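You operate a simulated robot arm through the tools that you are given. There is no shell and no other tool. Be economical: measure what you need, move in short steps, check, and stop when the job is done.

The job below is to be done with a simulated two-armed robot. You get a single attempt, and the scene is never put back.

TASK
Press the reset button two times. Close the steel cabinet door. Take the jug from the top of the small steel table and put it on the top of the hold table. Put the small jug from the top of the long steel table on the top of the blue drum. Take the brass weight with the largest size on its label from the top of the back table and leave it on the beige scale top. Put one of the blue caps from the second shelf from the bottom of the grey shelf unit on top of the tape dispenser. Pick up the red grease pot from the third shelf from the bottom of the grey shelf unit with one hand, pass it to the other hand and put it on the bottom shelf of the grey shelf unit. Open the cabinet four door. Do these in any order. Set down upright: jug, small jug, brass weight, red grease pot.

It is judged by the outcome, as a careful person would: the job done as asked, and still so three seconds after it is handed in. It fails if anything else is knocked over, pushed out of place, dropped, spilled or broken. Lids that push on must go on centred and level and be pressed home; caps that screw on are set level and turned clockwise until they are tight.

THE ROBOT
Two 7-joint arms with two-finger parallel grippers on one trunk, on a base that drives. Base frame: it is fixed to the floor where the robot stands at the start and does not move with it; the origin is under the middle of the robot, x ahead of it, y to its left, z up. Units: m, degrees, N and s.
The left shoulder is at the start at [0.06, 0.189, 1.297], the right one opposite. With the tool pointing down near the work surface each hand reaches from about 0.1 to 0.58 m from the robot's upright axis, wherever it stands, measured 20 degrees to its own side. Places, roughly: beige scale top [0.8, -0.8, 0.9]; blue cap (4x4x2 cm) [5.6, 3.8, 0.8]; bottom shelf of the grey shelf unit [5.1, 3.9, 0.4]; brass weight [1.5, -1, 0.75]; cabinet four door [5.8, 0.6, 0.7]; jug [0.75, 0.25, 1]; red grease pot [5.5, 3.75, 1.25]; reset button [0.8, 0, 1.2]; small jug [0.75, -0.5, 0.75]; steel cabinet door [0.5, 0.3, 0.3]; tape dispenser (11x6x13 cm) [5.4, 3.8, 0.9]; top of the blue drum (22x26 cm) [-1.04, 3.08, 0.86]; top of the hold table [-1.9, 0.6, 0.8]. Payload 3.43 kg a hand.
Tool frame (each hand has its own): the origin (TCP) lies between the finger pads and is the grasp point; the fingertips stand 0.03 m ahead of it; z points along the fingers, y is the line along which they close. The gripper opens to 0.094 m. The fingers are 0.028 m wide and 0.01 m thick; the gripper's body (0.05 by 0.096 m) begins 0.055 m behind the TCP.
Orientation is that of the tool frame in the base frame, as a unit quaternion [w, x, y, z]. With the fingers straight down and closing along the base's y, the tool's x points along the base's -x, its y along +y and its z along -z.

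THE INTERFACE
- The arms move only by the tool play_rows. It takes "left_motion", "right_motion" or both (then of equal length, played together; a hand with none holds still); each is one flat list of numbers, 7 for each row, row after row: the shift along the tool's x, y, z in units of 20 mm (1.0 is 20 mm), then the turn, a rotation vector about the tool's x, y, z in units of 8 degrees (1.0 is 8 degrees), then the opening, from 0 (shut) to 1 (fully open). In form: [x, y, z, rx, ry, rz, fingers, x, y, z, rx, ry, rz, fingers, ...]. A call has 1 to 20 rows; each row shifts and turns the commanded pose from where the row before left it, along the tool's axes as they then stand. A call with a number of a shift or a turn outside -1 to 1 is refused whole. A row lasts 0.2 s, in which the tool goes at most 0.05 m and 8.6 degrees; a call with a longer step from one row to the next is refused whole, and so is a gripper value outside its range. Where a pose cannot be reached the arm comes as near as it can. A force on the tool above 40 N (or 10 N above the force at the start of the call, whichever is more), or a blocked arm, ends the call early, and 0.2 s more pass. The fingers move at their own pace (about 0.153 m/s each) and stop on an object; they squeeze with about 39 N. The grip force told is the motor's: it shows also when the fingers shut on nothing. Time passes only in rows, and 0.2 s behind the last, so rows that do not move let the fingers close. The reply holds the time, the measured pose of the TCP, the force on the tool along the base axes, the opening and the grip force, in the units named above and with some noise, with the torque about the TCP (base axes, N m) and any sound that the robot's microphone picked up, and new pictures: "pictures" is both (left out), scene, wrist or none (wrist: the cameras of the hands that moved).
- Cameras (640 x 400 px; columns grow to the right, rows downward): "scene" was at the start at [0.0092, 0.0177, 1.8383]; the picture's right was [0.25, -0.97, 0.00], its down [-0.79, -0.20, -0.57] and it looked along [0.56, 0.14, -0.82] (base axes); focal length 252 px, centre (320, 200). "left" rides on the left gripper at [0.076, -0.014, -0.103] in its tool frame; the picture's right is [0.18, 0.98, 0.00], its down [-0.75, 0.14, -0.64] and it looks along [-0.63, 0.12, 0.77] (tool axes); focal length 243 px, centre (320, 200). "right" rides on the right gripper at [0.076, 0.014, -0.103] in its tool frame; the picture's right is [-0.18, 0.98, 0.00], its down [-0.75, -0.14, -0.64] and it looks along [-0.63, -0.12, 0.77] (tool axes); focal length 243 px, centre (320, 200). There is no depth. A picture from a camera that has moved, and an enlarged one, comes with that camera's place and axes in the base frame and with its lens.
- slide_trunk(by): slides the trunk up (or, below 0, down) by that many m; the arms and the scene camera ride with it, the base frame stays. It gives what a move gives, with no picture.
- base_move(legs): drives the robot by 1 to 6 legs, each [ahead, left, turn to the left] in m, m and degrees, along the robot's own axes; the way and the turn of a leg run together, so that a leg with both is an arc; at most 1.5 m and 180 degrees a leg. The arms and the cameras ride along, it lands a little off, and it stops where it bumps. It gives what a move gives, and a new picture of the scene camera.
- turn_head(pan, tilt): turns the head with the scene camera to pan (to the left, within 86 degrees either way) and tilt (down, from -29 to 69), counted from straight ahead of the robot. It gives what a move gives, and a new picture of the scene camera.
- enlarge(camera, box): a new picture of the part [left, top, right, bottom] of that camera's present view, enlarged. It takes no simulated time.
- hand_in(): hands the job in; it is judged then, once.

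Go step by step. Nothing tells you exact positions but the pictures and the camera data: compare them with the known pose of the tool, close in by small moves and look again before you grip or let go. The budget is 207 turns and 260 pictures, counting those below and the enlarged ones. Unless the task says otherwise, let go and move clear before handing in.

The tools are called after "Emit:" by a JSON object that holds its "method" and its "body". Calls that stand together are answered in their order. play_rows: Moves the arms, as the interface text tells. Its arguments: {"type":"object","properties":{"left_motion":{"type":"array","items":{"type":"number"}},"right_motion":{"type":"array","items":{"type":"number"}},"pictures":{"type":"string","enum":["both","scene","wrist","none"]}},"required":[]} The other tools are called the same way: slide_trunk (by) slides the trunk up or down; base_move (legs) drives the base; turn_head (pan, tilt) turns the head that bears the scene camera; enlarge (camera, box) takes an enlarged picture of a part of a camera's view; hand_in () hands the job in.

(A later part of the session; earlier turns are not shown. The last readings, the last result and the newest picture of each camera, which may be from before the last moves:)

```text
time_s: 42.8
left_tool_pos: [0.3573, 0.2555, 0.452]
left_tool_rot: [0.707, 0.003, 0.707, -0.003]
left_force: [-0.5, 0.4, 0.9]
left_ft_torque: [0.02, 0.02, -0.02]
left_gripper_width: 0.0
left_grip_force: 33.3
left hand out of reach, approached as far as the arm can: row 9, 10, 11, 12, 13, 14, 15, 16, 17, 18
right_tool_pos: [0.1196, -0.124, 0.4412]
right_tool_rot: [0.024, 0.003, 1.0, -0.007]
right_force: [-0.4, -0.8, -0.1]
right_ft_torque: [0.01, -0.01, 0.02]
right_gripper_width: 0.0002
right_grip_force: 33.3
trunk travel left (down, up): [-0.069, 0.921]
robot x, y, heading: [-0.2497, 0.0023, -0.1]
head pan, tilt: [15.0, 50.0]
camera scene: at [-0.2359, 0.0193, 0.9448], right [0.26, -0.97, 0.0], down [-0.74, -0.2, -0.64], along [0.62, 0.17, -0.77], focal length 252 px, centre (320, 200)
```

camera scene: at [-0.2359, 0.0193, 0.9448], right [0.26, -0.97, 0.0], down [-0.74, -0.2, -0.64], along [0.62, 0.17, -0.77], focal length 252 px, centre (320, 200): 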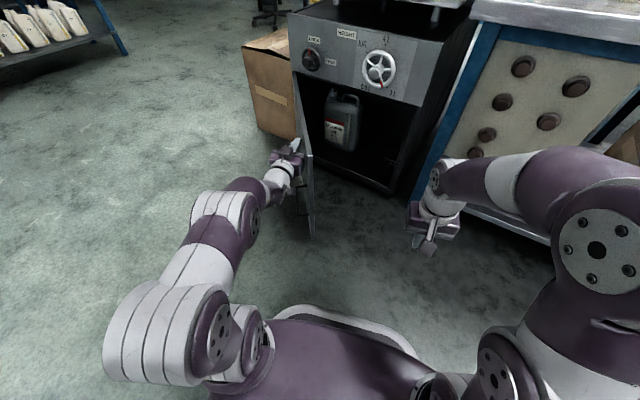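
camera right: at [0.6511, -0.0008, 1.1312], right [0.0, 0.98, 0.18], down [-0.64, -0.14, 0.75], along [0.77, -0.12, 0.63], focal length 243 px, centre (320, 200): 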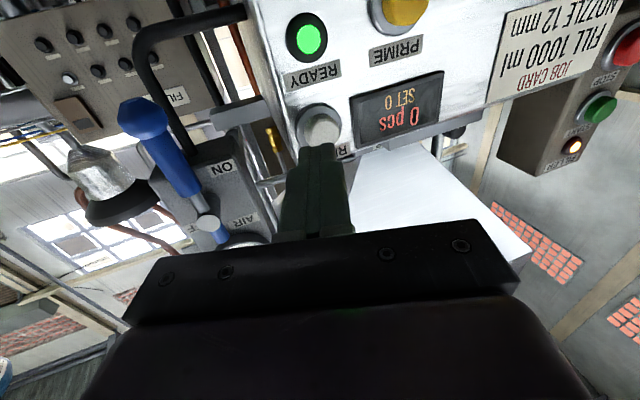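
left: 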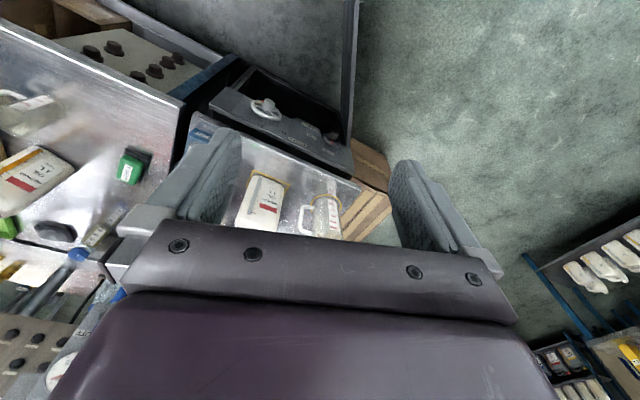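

The door has begun to swing; the arm is at its elbow limit there, so I use the base to continue, turning right while driving slightly ahead.

Emit:
{"method": "base_move", "body": {"legs": [[0.08, 0, -16]]}}

```text
time_s: 44.1
left_tool_pos: [0.4851, 0.0639, 0.4525]
left_tool_rot: [0.699, 0.104, 0.7, -0.103]
left_force: [-0.2, 0.4, -0.4]
left_ft_torque: [-0.01, 0.01, 0.0]
left_gripper_width: 0.0
left_grip_force: 32.8
right_tool_pos: [0.1495, -0.2332, 0.4422]
right_tool_rot: [0.024, 0.145, 0.989, -0.011]
right_force: [0.1, 0.1, -0.4]
right_ft_torque: [0.02, 0.04, 0.0]
right_gripper_width: 0.0
right_grip_force: 33.2
trunk travel left (down, up): [-0.069, 0.921]
robot x, y, heading: [-0.1705, -0.0145, -16.2]
head pan, tilt: [15.0, 50.0]
camera scene: at [-0.1507, 0.0029, 0.9448], right [-0.02, -1.0, 0.0], down [-0.77, 0.02, -0.64], along [0.64, -0.01, -0.77], focal length 252 px, centre (320, 200)
```

scene: 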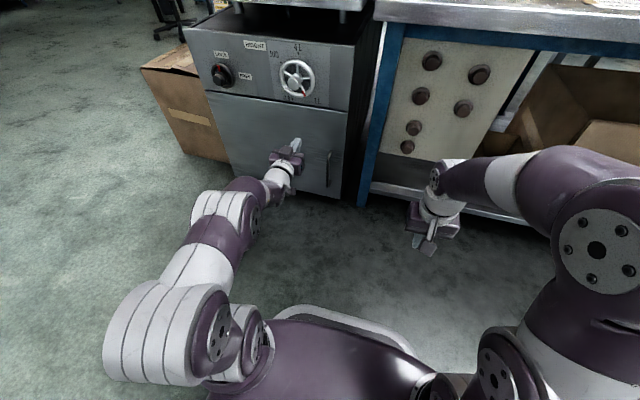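

The door swung round and appears closed. I check the seam and give it a gentle push.

Emit:
{"method": "play_rows", "body": {"left_motion": [0, 0, 0.6, 0, 0, 0, 0, 0, 0, 0.6, 0, 0, 0, 0, 0, 0, 0.6, 0, 0, 0, 0, 0, 0, 0.6, 0, 0, 0, 0, 0, 0, 0.6, 0, 0, 0, 0, 0, 0, 0.6, 0, 0, 0, 0], "pictures": "none"}}

Emit:
{"method": "enlarge", "body": {"camera": "scene", "box": [180, 30, 380, 210]}}

```text
time_s: 45.5
left_tool_pos: [0.555, 0.0434, 0.4527]
left_tool_rot: [0.699, 0.104, 0.7, -0.103]
left_force: [0.8, 0.2, 0.7]
left_ft_torque: [0.01, -0.02, -0.02]
left_gripper_width: 0.0003
left_grip_force: 32.9
right_tool_pos: [0.1497, -0.2336, 0.442]
right_tool_rot: [0.023, 0.144, 0.989, -0.011]
right_force: [-0.7, 0.0, -0.8]
right_ft_torque: [0.0, 0.01, 0.05]
right_gripper_width: 0.0001
right_grip_force: 33.3
trunk travel left (down, up): [-0.069, 0.921]
robot x, y, heading: [-0.1681, -0.0115, -16.1]
head pan, tilt: [15.0, 50.0]
```

```text
2.22 times, centred on (280, 120) of scene
camera zoom: at [-0.1507, 0.0029, 0.9448], right [-0.02, -1.0, 0.0], down [-0.77, 0.02, -0.64], along [0.64, -0.01, -0.77], focal length 561 px, centre (409, 378)
```

zoom: 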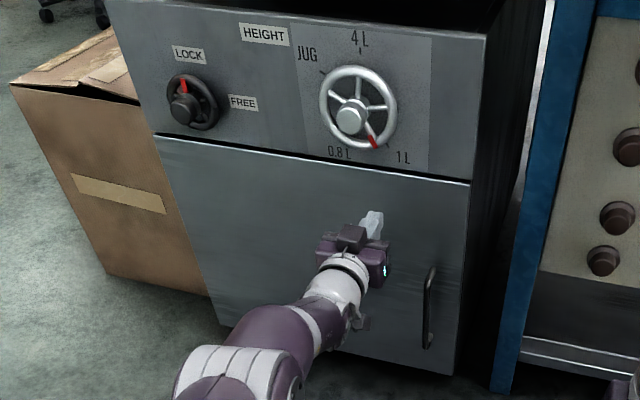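

It looks flush. One more small advance until contact to be sure it's fully home.

Emit:
{"method": "play_rows", "body": {"left_motion": [0, 0, 0.5, 0, 0, 0, 0, 0, 0, 0.5, 0, 0, 0, 0, 0, 0, 0.5, 0, 0, 0, 0, 0, 0, 0.3, 0, 0, 0, 0, 0, 0, 0.3, 0, 0, 0, 0, 0, 0, 0.3, 0, 0, 0, 0, 0, 0, 0.3, 0, 0, 0, 0, 0, 0, 0.3, 0, 0, 0, 0], "pictures": "none"}}

Emit:
{"method": "play_rows", "body": {"left_motion": [0, 0, -0.5, 0, 0, 0, 0, 0, 0, -1, 0, 0, 0, 0, 0, 0, -1, 0, 0, 0, 0, 0, 0, -1, 0, 0, 0, 0, 0, 0, -1, 0, 0, 0, 0, 0, 0, -1, 0, 0, 0, 0], "pictures": "none"}}

Emit:
{"method": "enlarge", "body": {"camera": "scene", "box": [180, 30, 380, 210]}}

```text
time_s: 47.2
left_tool_pos: [0.6017, 0.029, 0.4517]
left_tool_rot: [0.699, 0.104, 0.7, -0.103]
left_force: [-27.6, 4.3, 6.6]
left_ft_torque: [-0.17, -0.26, -0.29]
left_gripper_width: 0.0
left_grip_force: 32.8
right_tool_pos: [0.1496, -0.2325, 0.4422]
right_tool_rot: [0.026, 0.145, 0.989, -0.011]
right_force: [0.2, -0.2, -0.4]
right_ft_torque: [-0.02, 0.03, 0.01]
right_gripper_width: 0.0
right_grip_force: 33.2
trunk travel left (down, up): [-0.069, 0.921]
robot x, y, heading: [-0.169, -0.0159, -16.1]
head pan, tilt: [15.0, 50.0]
stopped in row 8 (left hand): the force on the tool passed its limit at 59 N (the readings are from after the stop); the commanded pose is now the measured one
```

```text
time_s: 48.6
left_tool_pos: [0.4986, 0.0609, 0.4492]
left_tool_rot: [0.698, 0.104, 0.701, -0.103]
left_force: [-0.3, 0.3, -0.4]
left_ft_torque: [0.01, -0.02, 0.02]
left_gripper_width: 0.0
left_grip_force: 32.5
right_tool_pos: [0.1503, -0.233, 0.442]
right_tool_rot: [0.022, 0.145, 0.989, -0.011]
right_force: [0.4, 0.6, -1.1]
right_ft_torque: [-0.01, -0.03, 0.07]
right_gripper_width: 0.0001
right_grip_force: 32.7
trunk travel left (down, up): [-0.069, 0.921]
robot x, y, heading: [-0.1703, -0.0125, -16.3]
head pan, tilt: [15.0, 50.0]
```

```text
2.22 times, centred on (280, 120) of scene
camera zoom: at [-0.1513, 0.003, 0.9448], right [-0.02, -1.0, 0.0], down [-0.77, 0.02, -0.64], along [0.64, -0.01, -0.77], focal length 561 px, centre (409, 378)
```

zoom: 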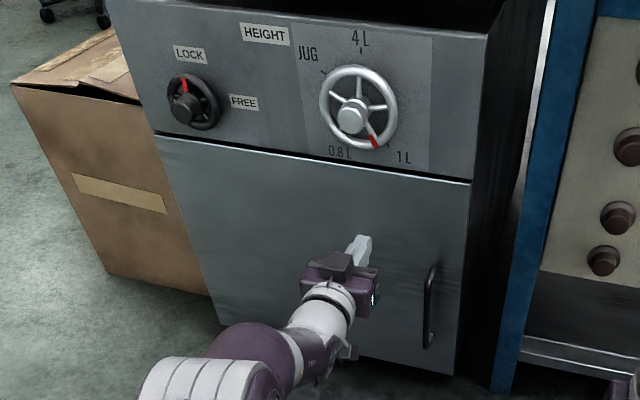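

The door is home. I back off and raise the trunk, then look at the jug from here.

Emit:
{"method": "base_move", "body": {"legs": [[-0.35, 0, 0]]}}

Emit:
{"method": "slide_trunk", "body": {"by": 0.4}}

Emit:
{"method": "slide_trunk", "body": {"by": 0.4}}

Emit:
{"method": "turn_head", "body": {"pan": 15, "tilt": 35}}

```text
time_s: 50.9
left_tool_pos: [0.1652, 0.1581, 0.4497]
left_tool_rot: [0.698, 0.103, 0.701, -0.102]
left_force: [-0.2, 0.7, -0.8]
left_ft_torque: [0.01, 0.03, 0.0]
left_gripper_width: 0.0
left_grip_force: 32.8
right_tool_pos: [-0.183, -0.1359, 0.4426]
right_tool_rot: [0.023, 0.143, 0.989, -0.011]
right_force: [0.3, -0.8, -0.5]
right_ft_torque: [0.02, 0.03, 0.03]
right_gripper_width: 0.0
right_grip_force: 33.6
trunk travel left (down, up): [-0.069, 0.921]
robot x, y, heading: [-0.503, 0.0829, -16.0]
head pan, tilt: [15.0, 50.0]
camera scene: at [-0.485, 0.0997, 0.9448], right [-0.02, -1.0, 0.0], down [-0.77, 0.01, -0.64], along [0.64, -0.01, -0.77], focal length 252 px, centre (320, 200)
```

scene: 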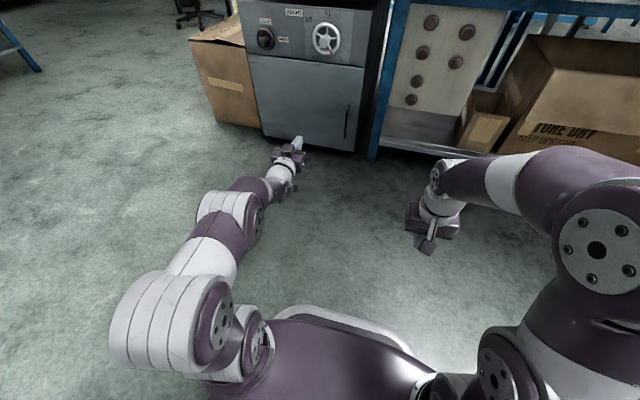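

```text
time_s: 54.7
left_tool_pos: [0.165, 0.1573, 0.8474]
left_tool_rot: [0.698, 0.103, 0.701, -0.103]
left_force: [-0.2, 0.2, 0.1]
left_ft_torque: [-0.02, -0.04, -0.02]
left_gripper_width: 0.0001
left_grip_force: 32.9
right_tool_pos: [-0.1823, -0.1356, 0.841]
right_tool_rot: [0.023, 0.142, 0.99, -0.011]
right_force: [0.3, 1.1, -0.2]
right_ft_torque: [-0.01, -0.01, 0.02]
right_gripper_width: 0.0001
right_grip_force: 32.6
trunk travel left (down, up): [-0.469, 0.521]
robot x, y, heading: [-0.505, 0.0881, -16.1]
head pan, tilt: [15.0, 50.0]
```

```text
time_s: 58.5
left_tool_pos: [0.1647, 0.1588, 1.2494]
left_tool_rot: [0.698, 0.103, 0.702, -0.102]
left_force: [-0.8, 0.7, -0.2]
left_ft_torque: [-0.04, -0.03, -0.01]
left_gripper_width: 0.0
left_grip_force: 32.6
right_tool_pos: [-0.1834, -0.1347, 1.2419]
right_tool_rot: [0.023, 0.143, 0.989, -0.011]
right_force: [0.7, 0.2, 0.0]
right_ft_torque: [-0.01, 0.03, 0.01]
right_gripper_width: 0.0001
right_grip_force: 33.0
trunk travel left (down, up): [-0.869, 0.121]
robot x, y, heading: [-0.5086, 0.0864, -16.1]
head pan, tilt: [15.0, 50.0]
```

```text
time_s: 59.3
left_tool_pos: [0.1662, 0.158, 1.2483]
left_tool_rot: [0.698, 0.102, 0.701, -0.102]
left_force: [-0.2, 0.2, 0.2]
left_ft_torque: [-0.02, -0.01, 0.01]
left_gripper_width: 0.0
left_grip_force: 32.8
right_tool_pos: [-0.1833, -0.1356, 1.2422]
right_tool_rot: [0.023, 0.142, 0.99, -0.011]
right_force: [0.8, -0.6, -0.5]
right_ft_torque: [-0.01, -0.02, 0.04]
right_gripper_width: 0.0
right_grip_force: 32.9
trunk travel left (down, up): [-0.869, 0.121]
robot x, y, heading: [-0.5027, 0.0848, -16.1]
head pan, tilt: [15.0, 35.0]
camera scene: at [-0.4739, 0.0995, 1.7665], right [-0.02, -1.0, 0.0], down [-0.57, 0.01, -0.82], along [0.82, -0.02, -0.57], focal length 252 px, centre (320, 200)
```

scene: 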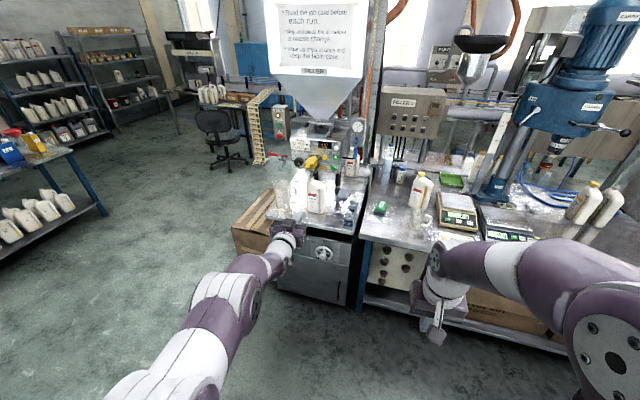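

Emit:
{"method": "enlarge", "body": {"camera": "scene", "box": [250, 130, 410, 250]}}

Emit:
{"method": "enlarge", "body": {"camera": "scene", "box": [380, 120, 620, 270]}}

```text
3.33 times, centred on (330, 190) of scene
camera zoom: at [-0.4739, 0.0995, 1.7665], right [-0.02, -1.0, 0.0], down [-0.57, 0.01, -0.82], along [0.82, -0.02, -0.57], focal length 842 px, centre (287, 233)
```

zoom: 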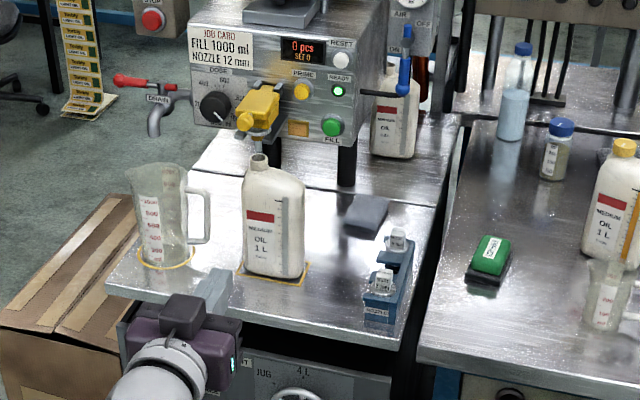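

```text
2.67 times, centred on (500, 195) of scene
camera zoom: at [-0.4739, 0.0995, 1.7665], right [-0.02, -1.0, 0.0], down [-0.57, 0.01, -0.82], along [0.82, -0.02, -0.57], focal length 673 px, centre (-160, 213)
```

zoom: 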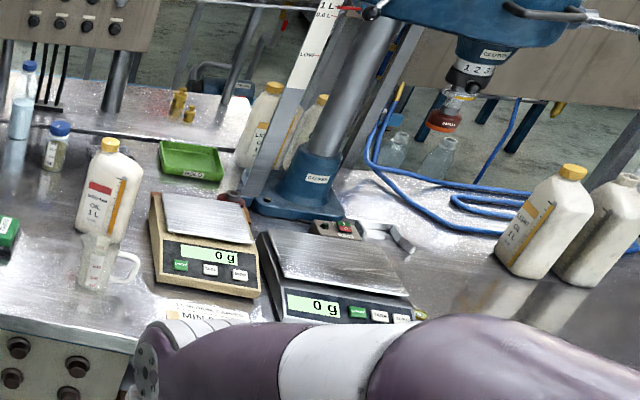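

The jug stands at about (0.79, 0.296), base z ≈ 0.866, rim ≈ 1.025, its handle bar at about (0.787, 0.217). I turn the left hand to point down, with the fingers closing along x, then drive nearer.

Emit:
{"method": "play_rows", "body": {"left_motion": [0, 0, -0.8, 0, 0.9375, 0, 1, 0.1, 0, -0.8, 0, 0.9375, 0, 1, 0.2, 0, -0.8, 0, 0.9375, 0, 1, 0.3, 0, -0.75, 0, 0.9375, 0, 1, 0.4, 0, -0.7, 0, 0.9375, 0, 1, 0.5, 0, -0.63, 0, 0.9375, 0, 1, 0.57, 0, -0.57, 0, 0.9375, 0, 1, 0.63, 0, -0.5, 0, 0.9375, 0, 1, 0.7, 0, -0.4, 0, 0.9375, 0, 1, 0.75, 0, -0.3, 0, 0.9375, 0, 1, 0.8, 0, -0.2, 0, 0.9375, 0, 1, 0.8, 0, -0.1, 0, 0.9375, 0, 1], "pictures": "none"}}

Emit:
{"method": "play_rows", "body": {"left_motion": [0, 0, 0, 0, 0, 0.92, 1, 0, 0, 0, 0, 0, 0.92, 1, 0, 0, 0, 0, 0, 0.92, 1, 0, 0, 0, 0, 0, 0.92, 1, 0, 0, 0, 0, 0, 0.92, 1, 0, 0, 0, 0, 0, 0.92, 1, 0, 0, 0, 0, 0, 0.92, 1, 0, 0, 0, 0, 0, 0.92, 1, 0, 0, 0, 0, 0, 0.92, 1, 0, 0, 0, 0, 0, 0.92, 1], "pictures": "none"}}

Emit:
{"method": "base_move", "body": {"legs": [[0.45, 0.297, 0], [0.23, 0, 0]]}}

```text
time_s: 61.9
left_tool_pos: [-0.0112, 0.2066, 1.2494]
left_tool_rot: [0.03, 0.153, 0.988, -0.013]
left_force: [0.7, -0.3, 0.7]
left_ft_torque: [-0.02, 0.02, 0.0]
left_gripper_width: 0.0939
left_grip_force: 0.0
left hand out of reach, approached as far as the arm can: row 7, 8
right_tool_pos: [-0.1826, -0.1367, 1.2429]
right_tool_rot: [0.023, 0.143, 0.989, -0.011]
right_force: [-0.7, 0.2, -0.6]
right_ft_torque: [0.01, -0.02, 0.0]
right_gripper_width: 0.0002
right_grip_force: 32.9
trunk travel left (down, up): [-0.869, 0.121]
robot x, y, heading: [-0.5008, 0.0821, -16.1]
head pan, tilt: [15.0, 35.0]
```

```text
time_s: 64.1
left_tool_pos: [-0.0092, 0.2053, 1.2479]
left_tool_rot: [0.034, 0.714, 0.699, 0.006]
left_force: [0.1, -0.4, 0.0]
left_ft_torque: [0.0, -0.01, 0.01]
left_gripper_width: 0.0941
left_grip_force: 0.0
right_tool_pos: [-0.1829, -0.1342, 1.2417]
right_tool_rot: [0.023, 0.143, 0.989, -0.012]
right_force: [-0.6, 0.3, 0.4]
right_ft_torque: [-0.02, 0.01, 0.03]
right_gripper_width: 0.0005
right_grip_force: 33.2
trunk travel left (down, up): [-0.869, 0.121]
robot x, y, heading: [-0.5047, 0.0897, -16.2]
head pan, tilt: [15.0, 35.0]
```

```text
time_s: 68.5
left_tool_pos: [0.7211, 0.2888, 1.2493]
left_tool_rot: [0.034, 0.718, 0.695, 0.007]
left_force: [-0.1, 0.6, -0.5]
left_ft_torque: [-0.04, 0.01, -0.02]
left_gripper_width: 0.0941
left_grip_force: 0.0
right_tool_pos: [0.5419, -0.0511, 1.2427]
right_tool_rot: [0.024, 0.15, 0.988, -0.011]
right_force: [-0.8, -0.3, -0.2]
right_ft_torque: [-0.01, 0.02, -0.01]
right_gripper_width: 0.0001
right_grip_force: 33.5
trunk travel left (down, up): [-0.869, 0.121]
robot x, y, heading: [0.2269, 0.171, -16.7]
head pan, tilt: [15.0, 35.0]
camera scene: at [0.2538, 0.189, 1.7666], right [-0.03, -1.0, 0.0], down [-0.57, 0.02, -0.82], along [0.82, -0.03, -0.57], focal length 252 px, centre (320, 200)
```

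scene: 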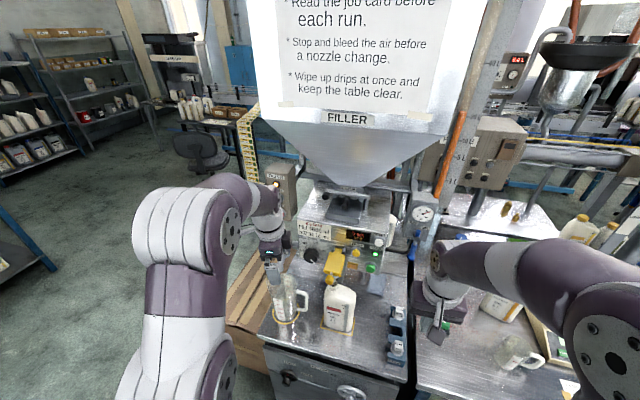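

I'm standing close. I level the left tool and move it above the handle, then look.

Emit:
{"method": "play_rows", "body": {"left_motion": [0, 0, 0, 0.415, 0.27, -0.24, 1, -0.48, 0.41, 0.93, 0, 0, 0, 1, -0.48, 0.41, 0.93, 0, 0, 0, 1, -0.48, 0.41, 0.93, 0, 0, 0, 1, -0.48, 0.41, 0.93, 0, 0, 0, 1, -0.48, 0.41, 0.93, 0, 0, 0, 1, -0.48, 0.41, 0.93, 0, 0, 0, 1, -0.48, 0.41, 0.93, 0, 0, 0, 1, -0.48, 0.41, 0.93, 0, 0, 0, 1], "pictures": "wrist"}}

Emit:
{"method": "turn_head", "body": {"pan": 20, "tilt": 50}}

Emit:
{"method": "enlarge", "body": {"camera": "scene", "box": [250, 120, 410, 240]}}

```text
time_s: 70.5
left_tool_pos: [0.7885, 0.2115, 1.0989]
left_tool_rot: [-0.001, 0.708, 0.706, 0.0]
left_force: [0.6, -0.7, 0.4]
left_ft_torque: [-0.01, -0.01, 0.01]
left_gripper_width: 0.094
left_grip_force: 0.1
right_tool_pos: [0.5441, -0.0528, 1.2415]
right_tool_rot: [0.023, 0.15, 0.988, -0.01]
right_force: [-0.1, -0.3, -0.4]
right_ft_torque: [-0.02, -0.04, 0.0]
right_gripper_width: 0.0002
right_grip_force: 33.4
trunk travel left (down, up): [-0.869, 0.121]
robot x, y, heading: [0.2278, 0.1745, -17.0]
head pan, tilt: [15.0, 35.0]
camera left: at [0.7736, 0.2875, 1.202], right [0.98, 0.18, 0.0], down [0.14, -0.75, 0.64], along [0.12, -0.63, -0.77], focal length 243 px, centre (320, 200)
```

left: 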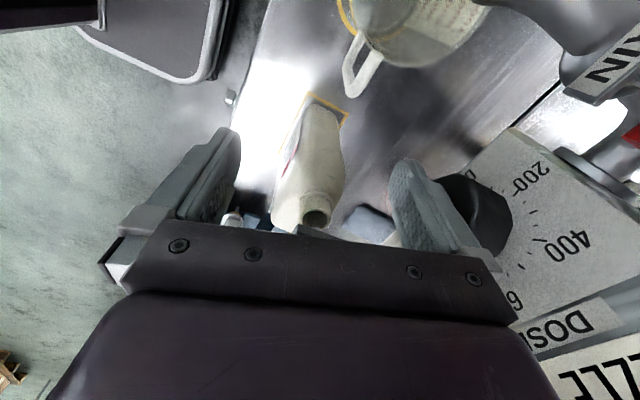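

```text
time_s: 71.3
left_tool_pos: [0.7872, 0.2122, 1.1007]
left_tool_rot: [-0.001, 0.707, 0.707, -0.001]
left_force: [-0.1, -0.2, -0.4]
left_ft_torque: [0.02, 0.0, -0.01]
left_gripper_width: 0.0941
left_grip_force: 0.1
right_tool_pos: [0.5441, -0.0521, 1.2429]
right_tool_rot: [0.023, 0.151, 0.988, -0.012]
right_force: [-0.2, 0.8, -0.7]
right_ft_torque: [0.01, 0.05, 0.01]
right_gripper_width: 0.0002
right_grip_force: 33.1
trunk travel left (down, up): [-0.869, 0.121]
robot x, y, heading: [0.2229, 0.1723, -16.9]
head pan, tilt: [20.0, 50.0]
camera scene: at [0.2445, 0.1955, 1.7449], right [0.05, -1.0, 0.0], down [-0.76, -0.04, -0.64], along [0.64, 0.03, -0.77], focal length 252 px, centre (320, 200)
```

scene: 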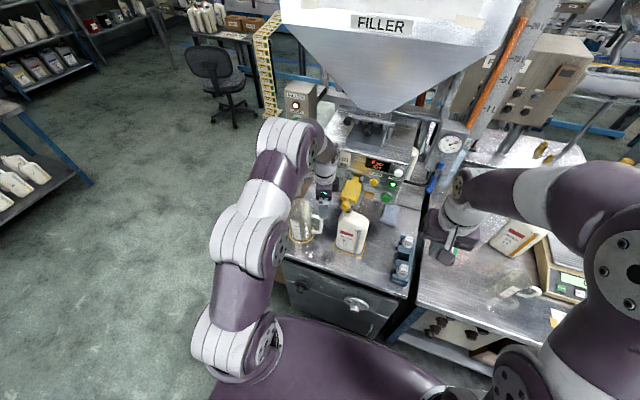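

```text
3.33 times, centred on (330, 180) of scene
camera zoom: at [0.2445, 0.1955, 1.7449], right [0.05, -1.0, 0.0], down [-0.76, -0.04, -0.64], along [0.64, 0.03, -0.77], focal length 842 px, centre (287, 267)
```

zoom: 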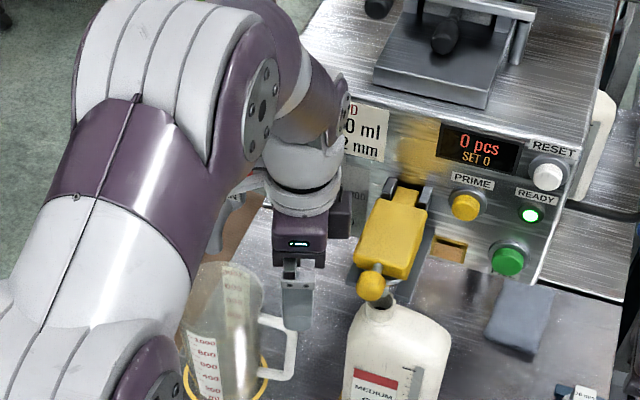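

Comparing wrist and head cameras, the table top is really about z 0.80 and the jug is near (0.85, 0.31), handle bar near (0.83, 0.21). The dose knob is in the way from above, so I'll grip the handle bar from the front instead. I raise and turn the hand first.

Emit:
{"method": "enlarge", "body": {"camera": "left", "box": [240, 0, 560, 200]}}

Emit:
{"method": "play_rows", "body": {"left_motion": [0, -1, -0.5, 0, 0, -0.92, 1, 0, -1, -0.5, 0, 0, -0.92, 1, 0, -1, -0.5, 0, 0, -0.92, 1, 0, -1, -0.5, 0, 0, -0.92, 1, 0, -1, -0.2, 0, 0, -0.92, 1, 0, -1, 0, 0, 0, -0.92, 1, 0, -1, 0, 0, 0, -0.92, 1, 0, -0.5, 0, 0, 0, -0.92, 1, 0, 0, 0, 0, 0, -0.92, 1, 0, 0, 0, 0, 0, -0.92, 1], "pictures": "wrist"}}

```text
2.00 times, centred on (400, 100) of left
camera zoom: at [0.7725, 0.2882, 1.2027], right [0.98, 0.18, 0.0], down [0.14, -0.75, 0.64], along [0.12, -0.63, -0.77], focal length 485 px, centre (160, 400)
```

zoom: 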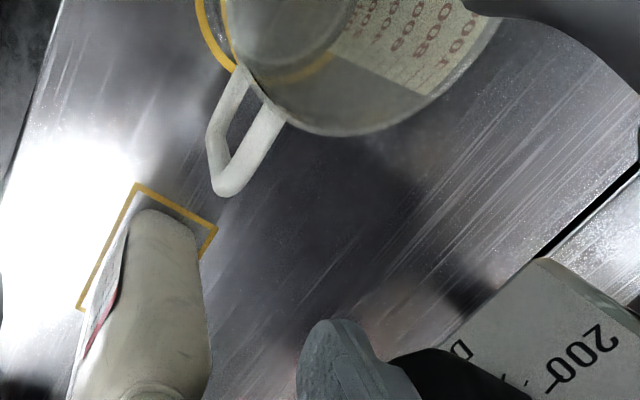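

```text
time_s: 73.5
left_tool_pos: [0.6555, 0.152, 1.1436]
left_tool_rot: [-0.001, 0.142, 0.99, 0.0]
left_force: [-0.1, -0.4, 0.1]
left_ft_torque: [-0.03, 0.0, 0.03]
left_gripper_width: 0.0942
left_grip_force: 0.1
right_tool_pos: [0.5434, -0.0512, 1.2424]
right_tool_rot: [0.024, 0.15, 0.988, -0.012]
right_force: [0.5, -0.2, 0.0]
right_ft_torque: [0.0, 0.02, 0.02]
right_gripper_width: 0.0002
right_grip_force: 32.8
trunk travel left (down, up): [-0.869, 0.121]
robot x, y, heading: [0.2233, 0.178, -16.8]
head pan, tilt: [20.0, 50.0]
camera left: at [0.577, 0.1601, 1.2456], right [0.1, 0.99, 0.0], down [0.76, -0.08, 0.64], along [0.64, -0.06, -0.77], focal length 243 px, centre (320, 200)
```

left: 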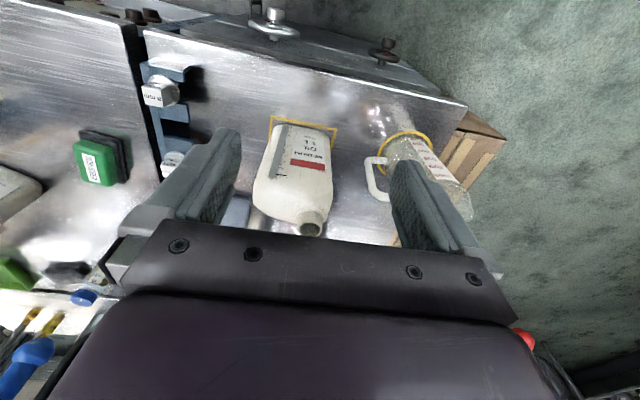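

The handle bar is a vertical bar at about (0.822, 0.220), z 0.845–0.95. I pitch the hand 60° forward and shift left in line with it.

Emit:
{"method": "play_rows", "body": {"left_motion": [0, 0.6, 0, 0, -0.9375, 0, 0.6, 0, 0.6, 0, 0, -0.9375, 0, 0.6, 0, 0.6, 0, 0, -0.9375, 0, 0.6, 0, 0.6, 0, 0, -0.9375, 0, 0.6, 0, 0.6, 0, 0, -0.9375, 0, 0.6, 0, 0.6, 0, 0, -0.9375, 0, 0.6, 0, 0.6, 0, 0, -0.9375, 0, 0.6, 0, 0.6, 0, 0, -0.9375, 0, 0.6], "pictures": "none"}}

```text
time_s: 75.3
left_tool_pos: [0.6808, 0.2452, 1.1448]
left_tool_rot: [0.374, 0.126, 0.919, -0.002]
left_force: [0.7, 0.7, -1.1]
left_ft_torque: [-0.01, -0.04, -0.04]
left_gripper_width: 0.0564
left_grip_force: 0.2
left hand out of reach, approached as far as the arm can: row 5, 6, 7
right_tool_pos: [0.5435, -0.0512, 1.2426]
right_tool_rot: [0.025, 0.15, 0.988, -0.011]
right_force: [-0.6, -0.2, 0.4]
right_ft_torque: [0.02, -0.02, 0.0]
right_gripper_width: 0.0
right_grip_force: 32.7
trunk travel left (down, up): [-0.869, 0.121]
robot x, y, heading: [0.2244, 0.172, -16.8]
head pan, tilt: [20.0, 50.0]
```

The arm got to 44° of pitch there; moving forward and down should allow the rest. I go to a point about 9 cm before the handle.

Emit:
{"method": "play_rows", "body": {"left_motion": [0.76, 0.135, 0.845, 0, 0, 0, 0.6, 0.76, 0.135, 0.845, 0, 0, 0, 0.6, 0.76, 0.135, 0.845, 0, 0, 0, 0.6, 0.76, 0.135, 0.845, 0, 0, 0, 0.6, 0.76, 0.135, 0.845, 0, 0, 0, 0.6, 0.76, 0.135, 0.845, 0, 0, 0, 0.6, 0.76, 0.135, 0.845, 0, 0, 0, 0.6, 0.76, 0.135, 0.845, 0, 0, 0, 0.6], "pictures": "wrist"}}

Emit:
{"method": "enlarge", "body": {"camera": "scene", "box": [250, 140, 390, 260]}}

```text
time_s: 77.1
left_tool_pos: [0.6744, 0.2372, 0.9779]
left_tool_rot: [0.374, 0.126, 0.919, 0.002]
left_force: [-0.4, -0.4, 0.2]
left_ft_torque: [0.0, -0.03, 0.03]
left_gripper_width: 0.0563
left_grip_force: 0.1
left hand out of reach, approached as far as the arm can: row 2, 3, 4, 5, 6, 7, 8
right_tool_pos: [0.5438, -0.0509, 1.2427]
right_tool_rot: [0.023, 0.15, 0.988, -0.011]
right_force: [-0.5, 0.1, -0.3]
right_ft_torque: [-0.02, -0.01, 0.01]
right_gripper_width: 0.0
right_grip_force: 33.1
trunk travel left (down, up): [-0.869, 0.121]
robot x, y, heading: [0.2296, 0.1703, -16.8]
head pan, tilt: [20.0, 50.0]
camera left: at [0.5479, 0.2512, 0.9979], right [0.1, 0.99, -0.03], down [0.11, 0.02, 0.99], along [0.99, -0.1, -0.11], focal length 243 px, centre (320, 200)
```

left: 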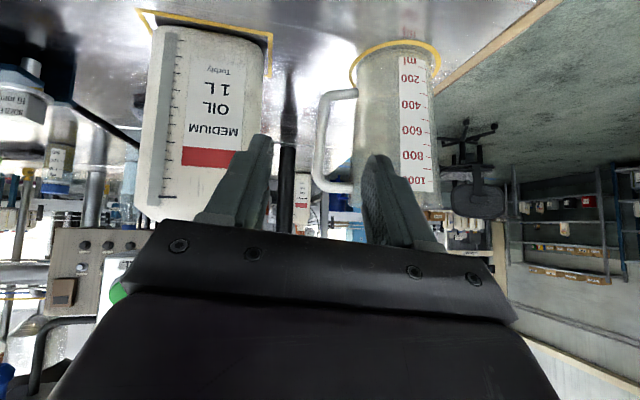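

```text
3.33 times, centred on (320, 200) of scene
camera zoom: at [0.2454, 0.1953, 1.7448], right [0.05, -1.0, 0.0], down [-0.77, -0.04, -0.64], along [0.64, 0.03, -0.77], focal length 842 px, centre (320, 200)
```

zoom: 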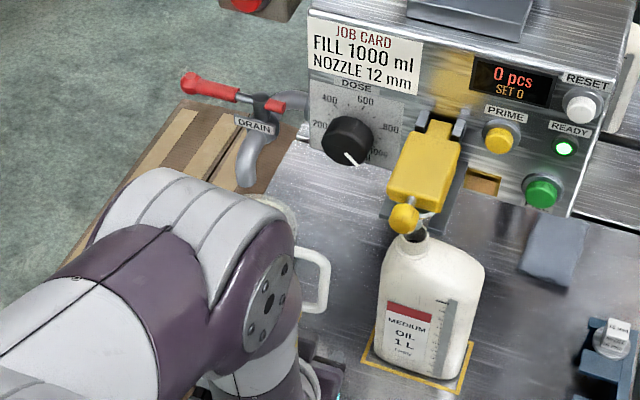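

The robot stands too close for this posture. I back the base up 12 cm to free the elbow.

Emit:
{"method": "base_move", "body": {"legs": [[-0.14, 0, 0]]}}

Emit:
{"method": "play_rows", "body": {"left_motion": [0, 0, 0.5, 0, 0, 0, 0.6, 0, 0, 0.5, 0, 0, 0, 0.6, 0, 0, 0.5, 0, 0, 0, 0.6, 0, 0, 0.5, 0, 0, 0, 0.6], "pictures": "wrist"}}

```text
time_s: 78.4
left_tool_pos: [0.5411, 0.278, 0.9776]
left_tool_rot: [0.373, 0.126, 0.919, 0.002]
left_force: [0.7, 0.2, -0.5]
left_ft_torque: [-0.01, 0.04, 0.04]
left_gripper_width: 0.0564
left_grip_force: 0.0
right_tool_pos: [0.4108, -0.012, 1.2413]
right_tool_rot: [0.024, 0.151, 0.988, -0.011]
right_force: [-1.2, -0.2, 0.3]
right_ft_torque: [0.02, -0.01, -0.03]
right_gripper_width: 0.0
right_grip_force: 33.1
trunk travel left (down, up): [-0.869, 0.121]
robot x, y, heading: [0.089, 0.2172, -17.2]
head pan, tilt: [20.0, 50.0]
camera scene: at [0.1133, 0.2354, 1.7448], right [0.05, -1.0, 0.0], down [-0.77, -0.04, -0.64], along [0.64, 0.03, -0.77], focal length 252 px, centre (320, 200)
```

scene: 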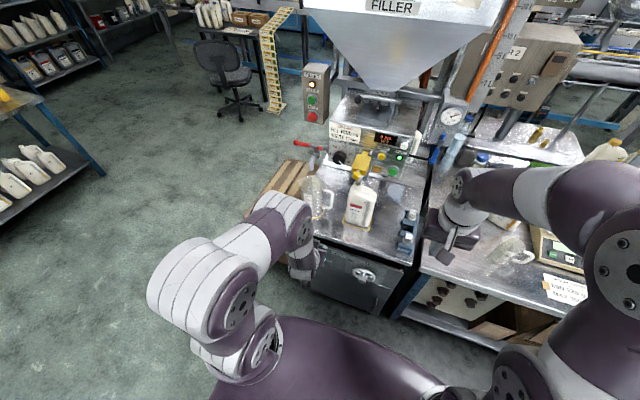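

```text
time_s: 79.4
left_tool_pos: [0.569, 0.2735, 0.9479]
left_tool_rot: [0.373, 0.125, 0.92, 0.005]
left_force: [-0.1, -0.3, -0.1]
left_ft_torque: [0.02, -0.01, 0.0]
left_gripper_width: 0.0561
left_grip_force: 0.0
right_tool_pos: [0.4099, -0.0123, 1.2408]
right_tool_rot: [0.023, 0.152, 0.988, -0.012]
right_force: [0.2, -0.1, -0.3]
right_ft_torque: [-0.02, 0.03, 0.01]
right_gripper_width: 0.0
right_grip_force: 32.7
trunk travel left (down, up): [-0.869, 0.121]
robot x, y, heading: [0.0893, 0.2137, -17.1]
head pan, tilt: [20.0, 50.0]
camera left: at [0.4422, 0.2865, 0.9699], right [0.09, 1.0, -0.03], down [0.11, 0.02, 0.99], along [0.99, -0.1, -0.11], focal length 243 px, centre (320, 200)
```

left: 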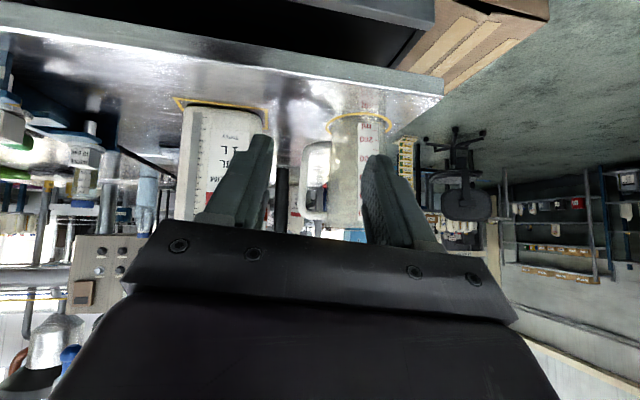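

Now the command follows again. I pitch the remaining 16° while moving towards the handle, stopping about 7 cm short.

Emit:
{"method": "play_rows", "body": {"left_motion": [-0.616, 0.082, 0.72, 0, -1, 0, 0.6, -0.51, 0.082, 0.8, 0, -1, 0, 0.6, -0.39, 0.082, 0.86, 0, 0, 0, 0.6, -0.39, 0.082, 0.86, 0, 0, 0, 0.6, -0.39, 0.082, 0.86, 0, 0, 0, 0.6, -0.39, 0.082, 0.86, 0, 0, 0, 0.6, -0.39, 0.082, 0.86, 0, 0, 0, 0.6, -0.39, 0.082, 0.86, 0, 0, 0, 0.6, -0.39, 0.082, 0.86, 0, 0, 0, 0.6, -0.39, 0.082, 0.86, 0, 0, 0, 0.6], "pictures": "wrist"}}

Emit:
{"method": "enlarge", "body": {"camera": "scene", "box": [280, 130, 400, 230]}}

```text
time_s: 81.6
left_tool_pos: [0.6022, 0.2472, 0.9471]
left_tool_rot: [0.498, 0.122, 0.859, -0.011]
left_force: [-0.9, 1.0, 0.1]
left_ft_torque: [-0.02, -0.02, 0.04]
left_gripper_width: 0.0564
left_grip_force: 0.0
left hand out of reach, approached as far as the arm can: row 1, 2, 3, 4, 5, 6, 7, 8, 9, 10
right_tool_pos: [0.4093, -0.0103, 1.242]
right_tool_rot: [0.023, 0.151, 0.988, -0.012]
right_force: [0.0, -0.4, -0.8]
right_ft_torque: [0.0, -0.04, 0.03]
right_gripper_width: 0.0
right_grip_force: 33.6
trunk travel left (down, up): [-0.869, 0.121]
robot x, y, heading: [0.0915, 0.2139, -17.0]
head pan, tilt: [20.0, 50.0]
camera left: at [0.4756, 0.2619, 0.9314], right [0.13, 0.99, -0.06], down [-0.16, 0.08, 0.98], along [0.98, -0.12, 0.17], focal length 243 px, centre (320, 200)
```

left: 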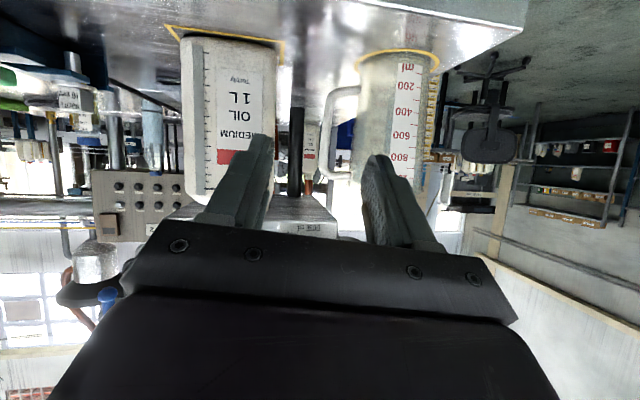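

```text
4.00 times, centred on (340, 180) of scene
camera zoom: at [0.111, 0.2361, 1.7448], right [0.05, -1.0, 0.0], down [-0.77, -0.04, -0.64], along [0.64, 0.03, -0.77], focal length 1010 px, centre (240, 280)
```

zoom: 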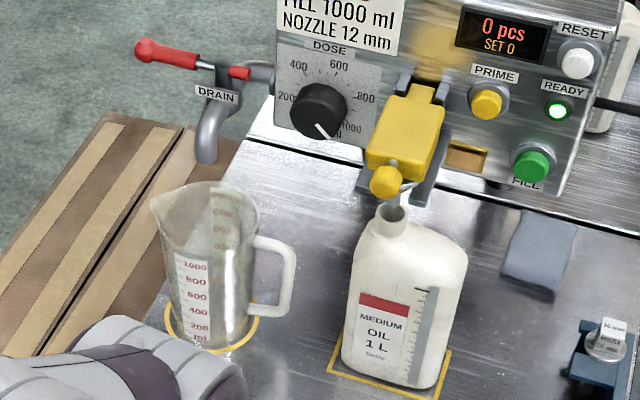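

The pitch is right now (60°); the arm just won't extend in this posture, so I use the base to approach: 15 cm ahead, 4 cm left.

Emit:
{"method": "base_move", "body": {"legs": [[0.14, 0.038, 0]]}}

Emit:
{"method": "enlarge", "body": {"camera": "left", "box": [160, 20, 480, 220]}}

```text
time_s: 82.9
left_tool_pos: [0.7432, 0.241, 0.9478]
left_tool_rot: [0.498, 0.124, 0.858, -0.013]
left_force: [-0.7, -0.5, 0.0]
left_ft_torque: [-0.02, 0.0, 0.02]
left_gripper_width: 0.0563
left_grip_force: 0.0
right_tool_pos: [0.5486, -0.0153, 1.2421]
right_tool_rot: [0.024, 0.152, 0.988, -0.011]
right_force: [-0.6, 0.3, 0.0]
right_ft_torque: [0.01, -0.01, 0.01]
right_gripper_width: 0.0
right_grip_force: 33.7
trunk travel left (down, up): [-0.869, 0.121]
robot x, y, heading: [0.2335, 0.2131, -17.0]
head pan, tilt: [20.0, 50.0]
camera scene: at [0.2497, 0.2328, 1.7449], right [0.05, -1.0, 0.0], down [-0.76, -0.04, -0.64], along [0.64, 0.03, -0.77], focal length 252 px, centre (320, 200)
```

scene: 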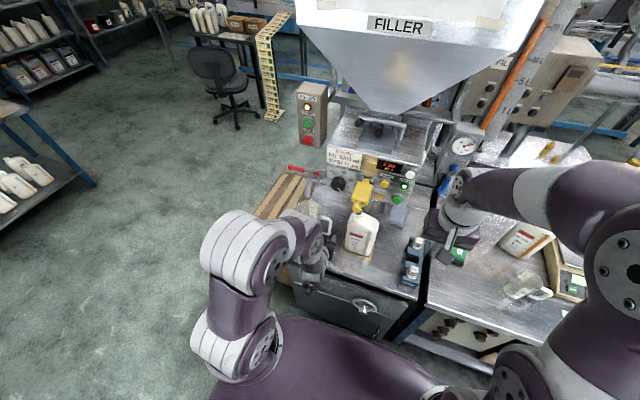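

```text
2.00 times, centred on (320, 120) of left
camera zoom: at [0.6157, 0.2579, 0.9321], right [0.13, 0.99, -0.06], down [-0.16, 0.08, 0.98], along [0.98, -0.12, 0.17], focal length 485 px, centre (320, 360)
```

zoom: 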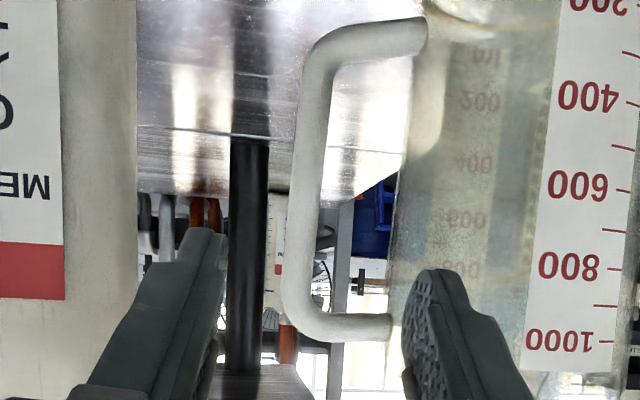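

The bar lies right between the fingers' lines. I narrow the opening, lower 4 cm with the trunk and drive the final 8 cm.

Emit:
{"method": "slide_trunk", "body": {"by": -0.038}}

Emit:
{"method": "play_rows", "body": {"left_motion": [0, 0, 0, 0, 0, 0, 0.45, 0, 0, 0, 0, 0, 0, 0.45], "pictures": "none"}}

Emit:
{"method": "base_move", "body": {"legs": [[0.045, 0.004, 0]]}}

Emit:
{"method": "enlarge", "body": {"camera": "left", "box": [160, 20, 480, 220]}}

```text
time_s: 83.8
left_tool_pos: [0.7455, 0.2403, 0.9083]
left_tool_rot: [0.498, 0.124, 0.858, -0.014]
left_force: [1.3, -0.4, 0.2]
left_ft_torque: [0.03, 0.0, -0.03]
left_gripper_width: 0.0564
left_grip_force: 0.0
right_tool_pos: [0.551, -0.0152, 1.2037]
right_tool_rot: [0.023, 0.152, 0.988, -0.013]
right_force: [0.2, -0.4, -0.2]
right_ft_torque: [0.02, 0.03, -0.02]
right_gripper_width: 0.0
right_grip_force: 32.9
trunk travel left (down, up): [-0.831, 0.159]
robot x, y, heading: [0.2312, 0.2087, -17.3]
head pan, tilt: [20.0, 50.0]
```

```text
time_s: 84.3
left_tool_pos: [0.7444, 0.2409, 0.9077]
left_tool_rot: [0.497, 0.123, 0.859, -0.012]
left_force: [0.1, -0.8, 0.2]
left_ft_torque: [-0.01, -0.04, -0.01]
left_gripper_width: 0.0424
left_grip_force: 0.2
right_tool_pos: [0.5503, -0.0141, 1.2034]
right_tool_rot: [0.023, 0.152, 0.988, -0.012]
right_force: [-0.2, 0.9, 0.0]
right_ft_torque: [0.04, 0.02, 0.0]
right_gripper_width: 0.0
right_grip_force: 33.4
trunk travel left (down, up): [-0.831, 0.159]
robot x, y, heading: [0.2333, 0.2108, -17.0]
head pan, tilt: [20.0, 50.0]
```

```text
time_s: 85.2
left_tool_pos: [0.784, 0.2329, 0.9099]
left_tool_rot: [0.499, 0.123, 0.858, -0.012]
left_force: [-0.3, -0.4, -0.1]
left_ft_torque: [0.04, -0.01, 0.0]
left_gripper_width: 0.0421
left_grip_force: 0.1
right_tool_pos: [0.5899, -0.023, 1.205]
right_tool_rot: [0.025, 0.152, 0.988, -0.011]
right_force: [-0.2, -0.2, -0.7]
right_ft_torque: [-0.01, -0.04, -0.01]
right_gripper_width: 0.0001
right_grip_force: 32.2
trunk travel left (down, up): [-0.831, 0.159]
robot x, y, heading: [0.2796, 0.2014, -17.1]
head pan, tilt: [20.0, 50.0]
camera scene: at [0.2903, 0.2246, 1.7069], right [0.05, -1.0, 0.0], down [-0.76, -0.04, -0.65], along [0.64, 0.03, -0.76], focal length 252 px, centre (320, 200)
```

scene: 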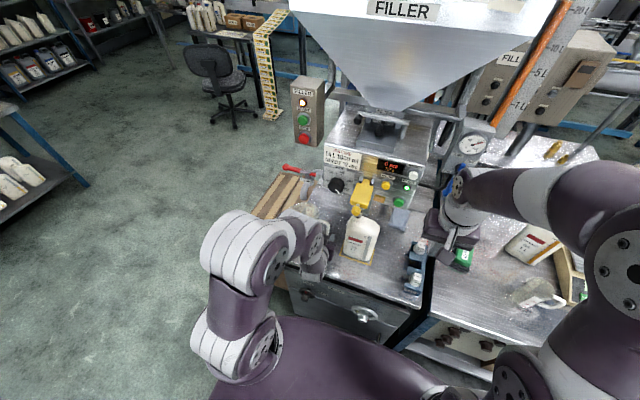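

```text
2.00 times, centred on (320, 120) of left
camera zoom: at [0.6578, 0.2492, 0.8948], right [0.13, 0.99, -0.06], down [-0.16, 0.08, 0.98], along [0.98, -0.12, 0.17], focal length 485 px, centre (320, 360)
```

zoom: 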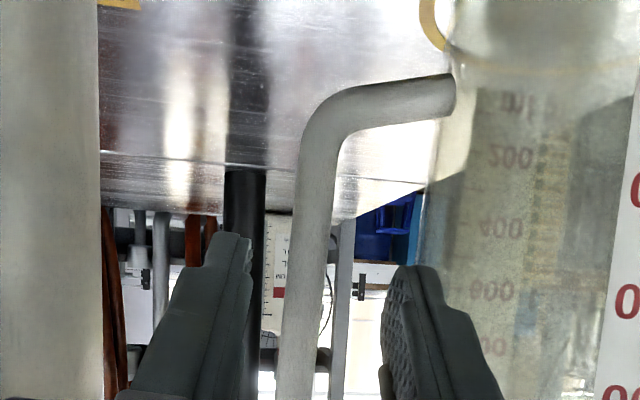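

Lined up well: the bar is between the fingers and the left finger has room inside the loop. Final 4 cm and close.

Emit:
{"method": "base_move", "body": {"legs": [[0.04, 0.001, 0]]}}

Emit:
{"method": "enlarge", "body": {"camera": "left", "box": [160, 20, 480, 220]}}

```text
time_s: 86.1
left_tool_pos: [0.8219, 0.2221, 0.9106]
left_tool_rot: [0.499, 0.123, 0.858, -0.013]
left_force: [-0.5, 0.3, -0.2]
left_ft_torque: [0.04, 0.02, 0.01]
left_gripper_width: 0.0424
left_grip_force: 0.0
right_tool_pos: [0.6287, -0.0325, 1.2045]
right_tool_rot: [0.025, 0.152, 0.988, -0.011]
right_force: [-0.7, -0.3, 0.2]
right_ft_torque: [0.01, -0.03, -0.02]
right_gripper_width: 0.0001
right_grip_force: 32.8
trunk travel left (down, up): [-0.831, 0.159]
robot x, y, heading: [0.3205, 0.1898, -17.2]
head pan, tilt: [20.0, 50.0]
camera scene: at [0.3286, 0.2143, 1.7069], right [0.05, -1.0, 0.0], down [-0.76, -0.04, -0.65], along [0.64, 0.03, -0.76], focal length 252 px, centre (320, 200)
```

scene: 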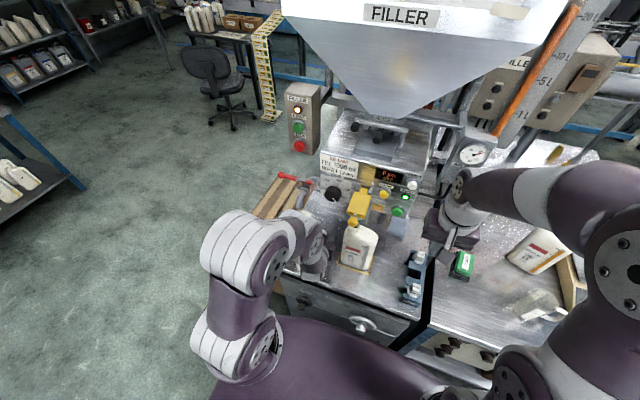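

```text
2.00 times, centred on (320, 120) of left
camera zoom: at [0.6957, 0.239, 0.8946], right [0.13, 0.99, -0.06], down [-0.16, 0.08, 0.98], along [0.98, -0.12, 0.17], focal length 485 px, centre (320, 360)
```

zoom: 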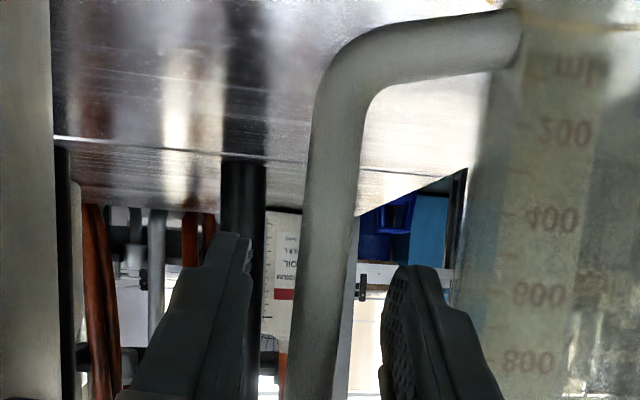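

The bar is at the grasp point. Closing.

Emit:
{"method": "play_rows", "body": {"left_motion": [0, 0, 0, 0, 0, 0, 0.25, 0, 0, 0, 0, 0, 0, 0.1, 0, 0, 0, 0, 0, 0, 0, 0, 0, 0, 0, 0, 0, 0], "pictures": "wrist"}}

```text
time_s: 87.1
left_tool_pos: [0.8254, 0.2224, 0.909]
left_tool_rot: [0.498, 0.123, 0.859, -0.012]
left_force: [0.7, -0.3, -0.4]
left_ft_torque: [-0.1, 0.02, 0.0]
left_gripper_width: 0.0166
left_grip_force: 39.0
right_tool_pos: [0.6312, -0.0347, 1.2043]
right_tool_rot: [0.024, 0.151, 0.988, -0.012]
right_force: [0.6, -0.1, -0.2]
right_ft_torque: [0.0, -0.04, 0.04]
right_gripper_width: 0.0
right_grip_force: 32.7
trunk travel left (down, up): [-0.831, 0.159]
robot x, y, heading: [0.315, 0.1933, -17.3]
head pan, tilt: [20.0, 50.0]
camera left: at [0.698, 0.2384, 0.8935], right [0.13, 0.99, -0.06], down [-0.16, 0.08, 0.98], along [0.98, -0.12, 0.17], focal length 243 px, centre (320, 200)
```

left: 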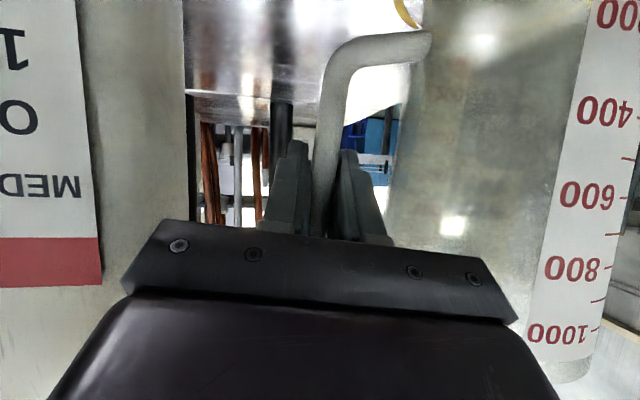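

Handle gripped (16.6 mm). Lift 3 cm and back straight off.

Emit:
{"method": "slide_trunk", "body": {"by": 0.03}}

Emit:
{"method": "base_move", "body": {"legs": [[-0.15, 0, 0]]}}

Emit:
{"method": "enlarge", "body": {"camera": "left", "box": [0, 0, 640, 400]}}

```text
time_s: 87.9
left_tool_pos: [0.8257, 0.2219, 0.9373]
left_tool_rot: [0.496, 0.124, 0.859, -0.012]
left_force: [-0.3, 0.0, -1.1]
left_ft_torque: [-0.13, 0.05, -0.02]
left_gripper_width: 0.0168
left_grip_force: 39.5
right_tool_pos: [0.6319, -0.0339, 1.2341]
right_tool_rot: [0.024, 0.152, 0.988, -0.011]
right_force: [0.1, 0.5, 0.7]
right_ft_torque: [-0.01, -0.03, 0.04]
right_gripper_width: 0.0
right_grip_force: 33.4
trunk travel left (down, up): [-0.861, 0.129]
robot x, y, heading: [0.3172, 0.19, -17.1]
head pan, tilt: [20.0, 50.0]
```

```text
time_s: 89.2
left_tool_pos: [0.6853, 0.2658, 0.9378]
left_tool_rot: [0.497, 0.122, 0.859, -0.012]
left_force: [-0.1, -0.1, -1.0]
left_ft_torque: [-0.11, 0.04, -0.04]
left_gripper_width: 0.0166
left_grip_force: 39.0
right_tool_pos: [0.4935, 0.0078, 1.2331]
right_tool_rot: [0.023, 0.15, 0.988, -0.012]
right_force: [0.4, -0.6, -0.7]
right_ft_torque: [-0.04, 0.0, 0.0]
right_gripper_width: 0.0
right_grip_force: 32.9
trunk travel left (down, up): [-0.861, 0.129]
robot x, y, heading: [0.1706, 0.2326, -17.0]
head pan, tilt: [20.0, 50.0]
camera scene: at [0.1954, 0.2552, 1.7368], right [0.05, -1.0, 0.0], down [-0.77, -0.04, -0.64], along [0.64, 0.04, -0.77], focal length 252 px, centre (320, 200)
```

scene: 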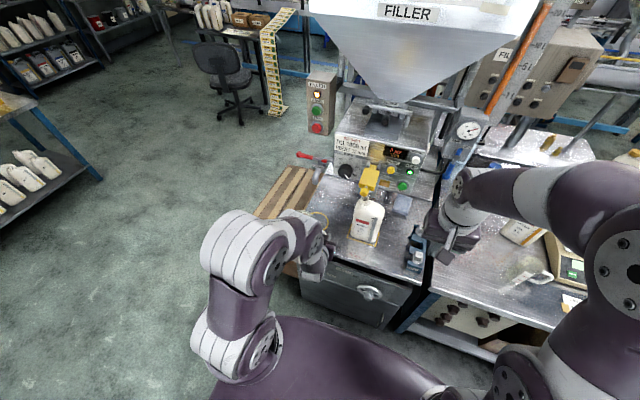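

```text
1.00 times, centred on (320, 200) of left (not enlarged: the box is as wide or as high as the picture)
camera zoom: at [0.5582, 0.2821, 0.9226], right [0.13, 0.99, -0.06], down [-0.15, 0.08, 0.98], along [0.98, -0.12, 0.16], focal length 243 px, centre (320, 200)
```

zoom: 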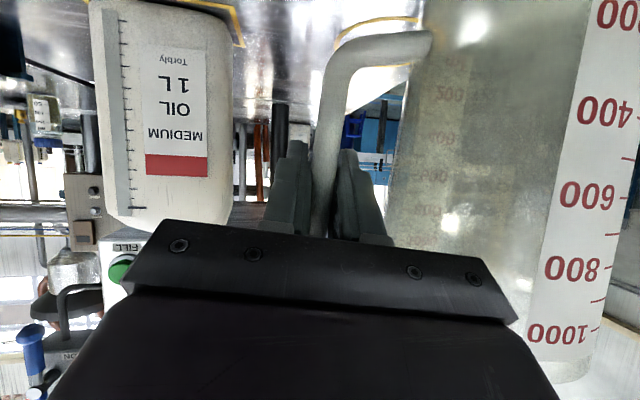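

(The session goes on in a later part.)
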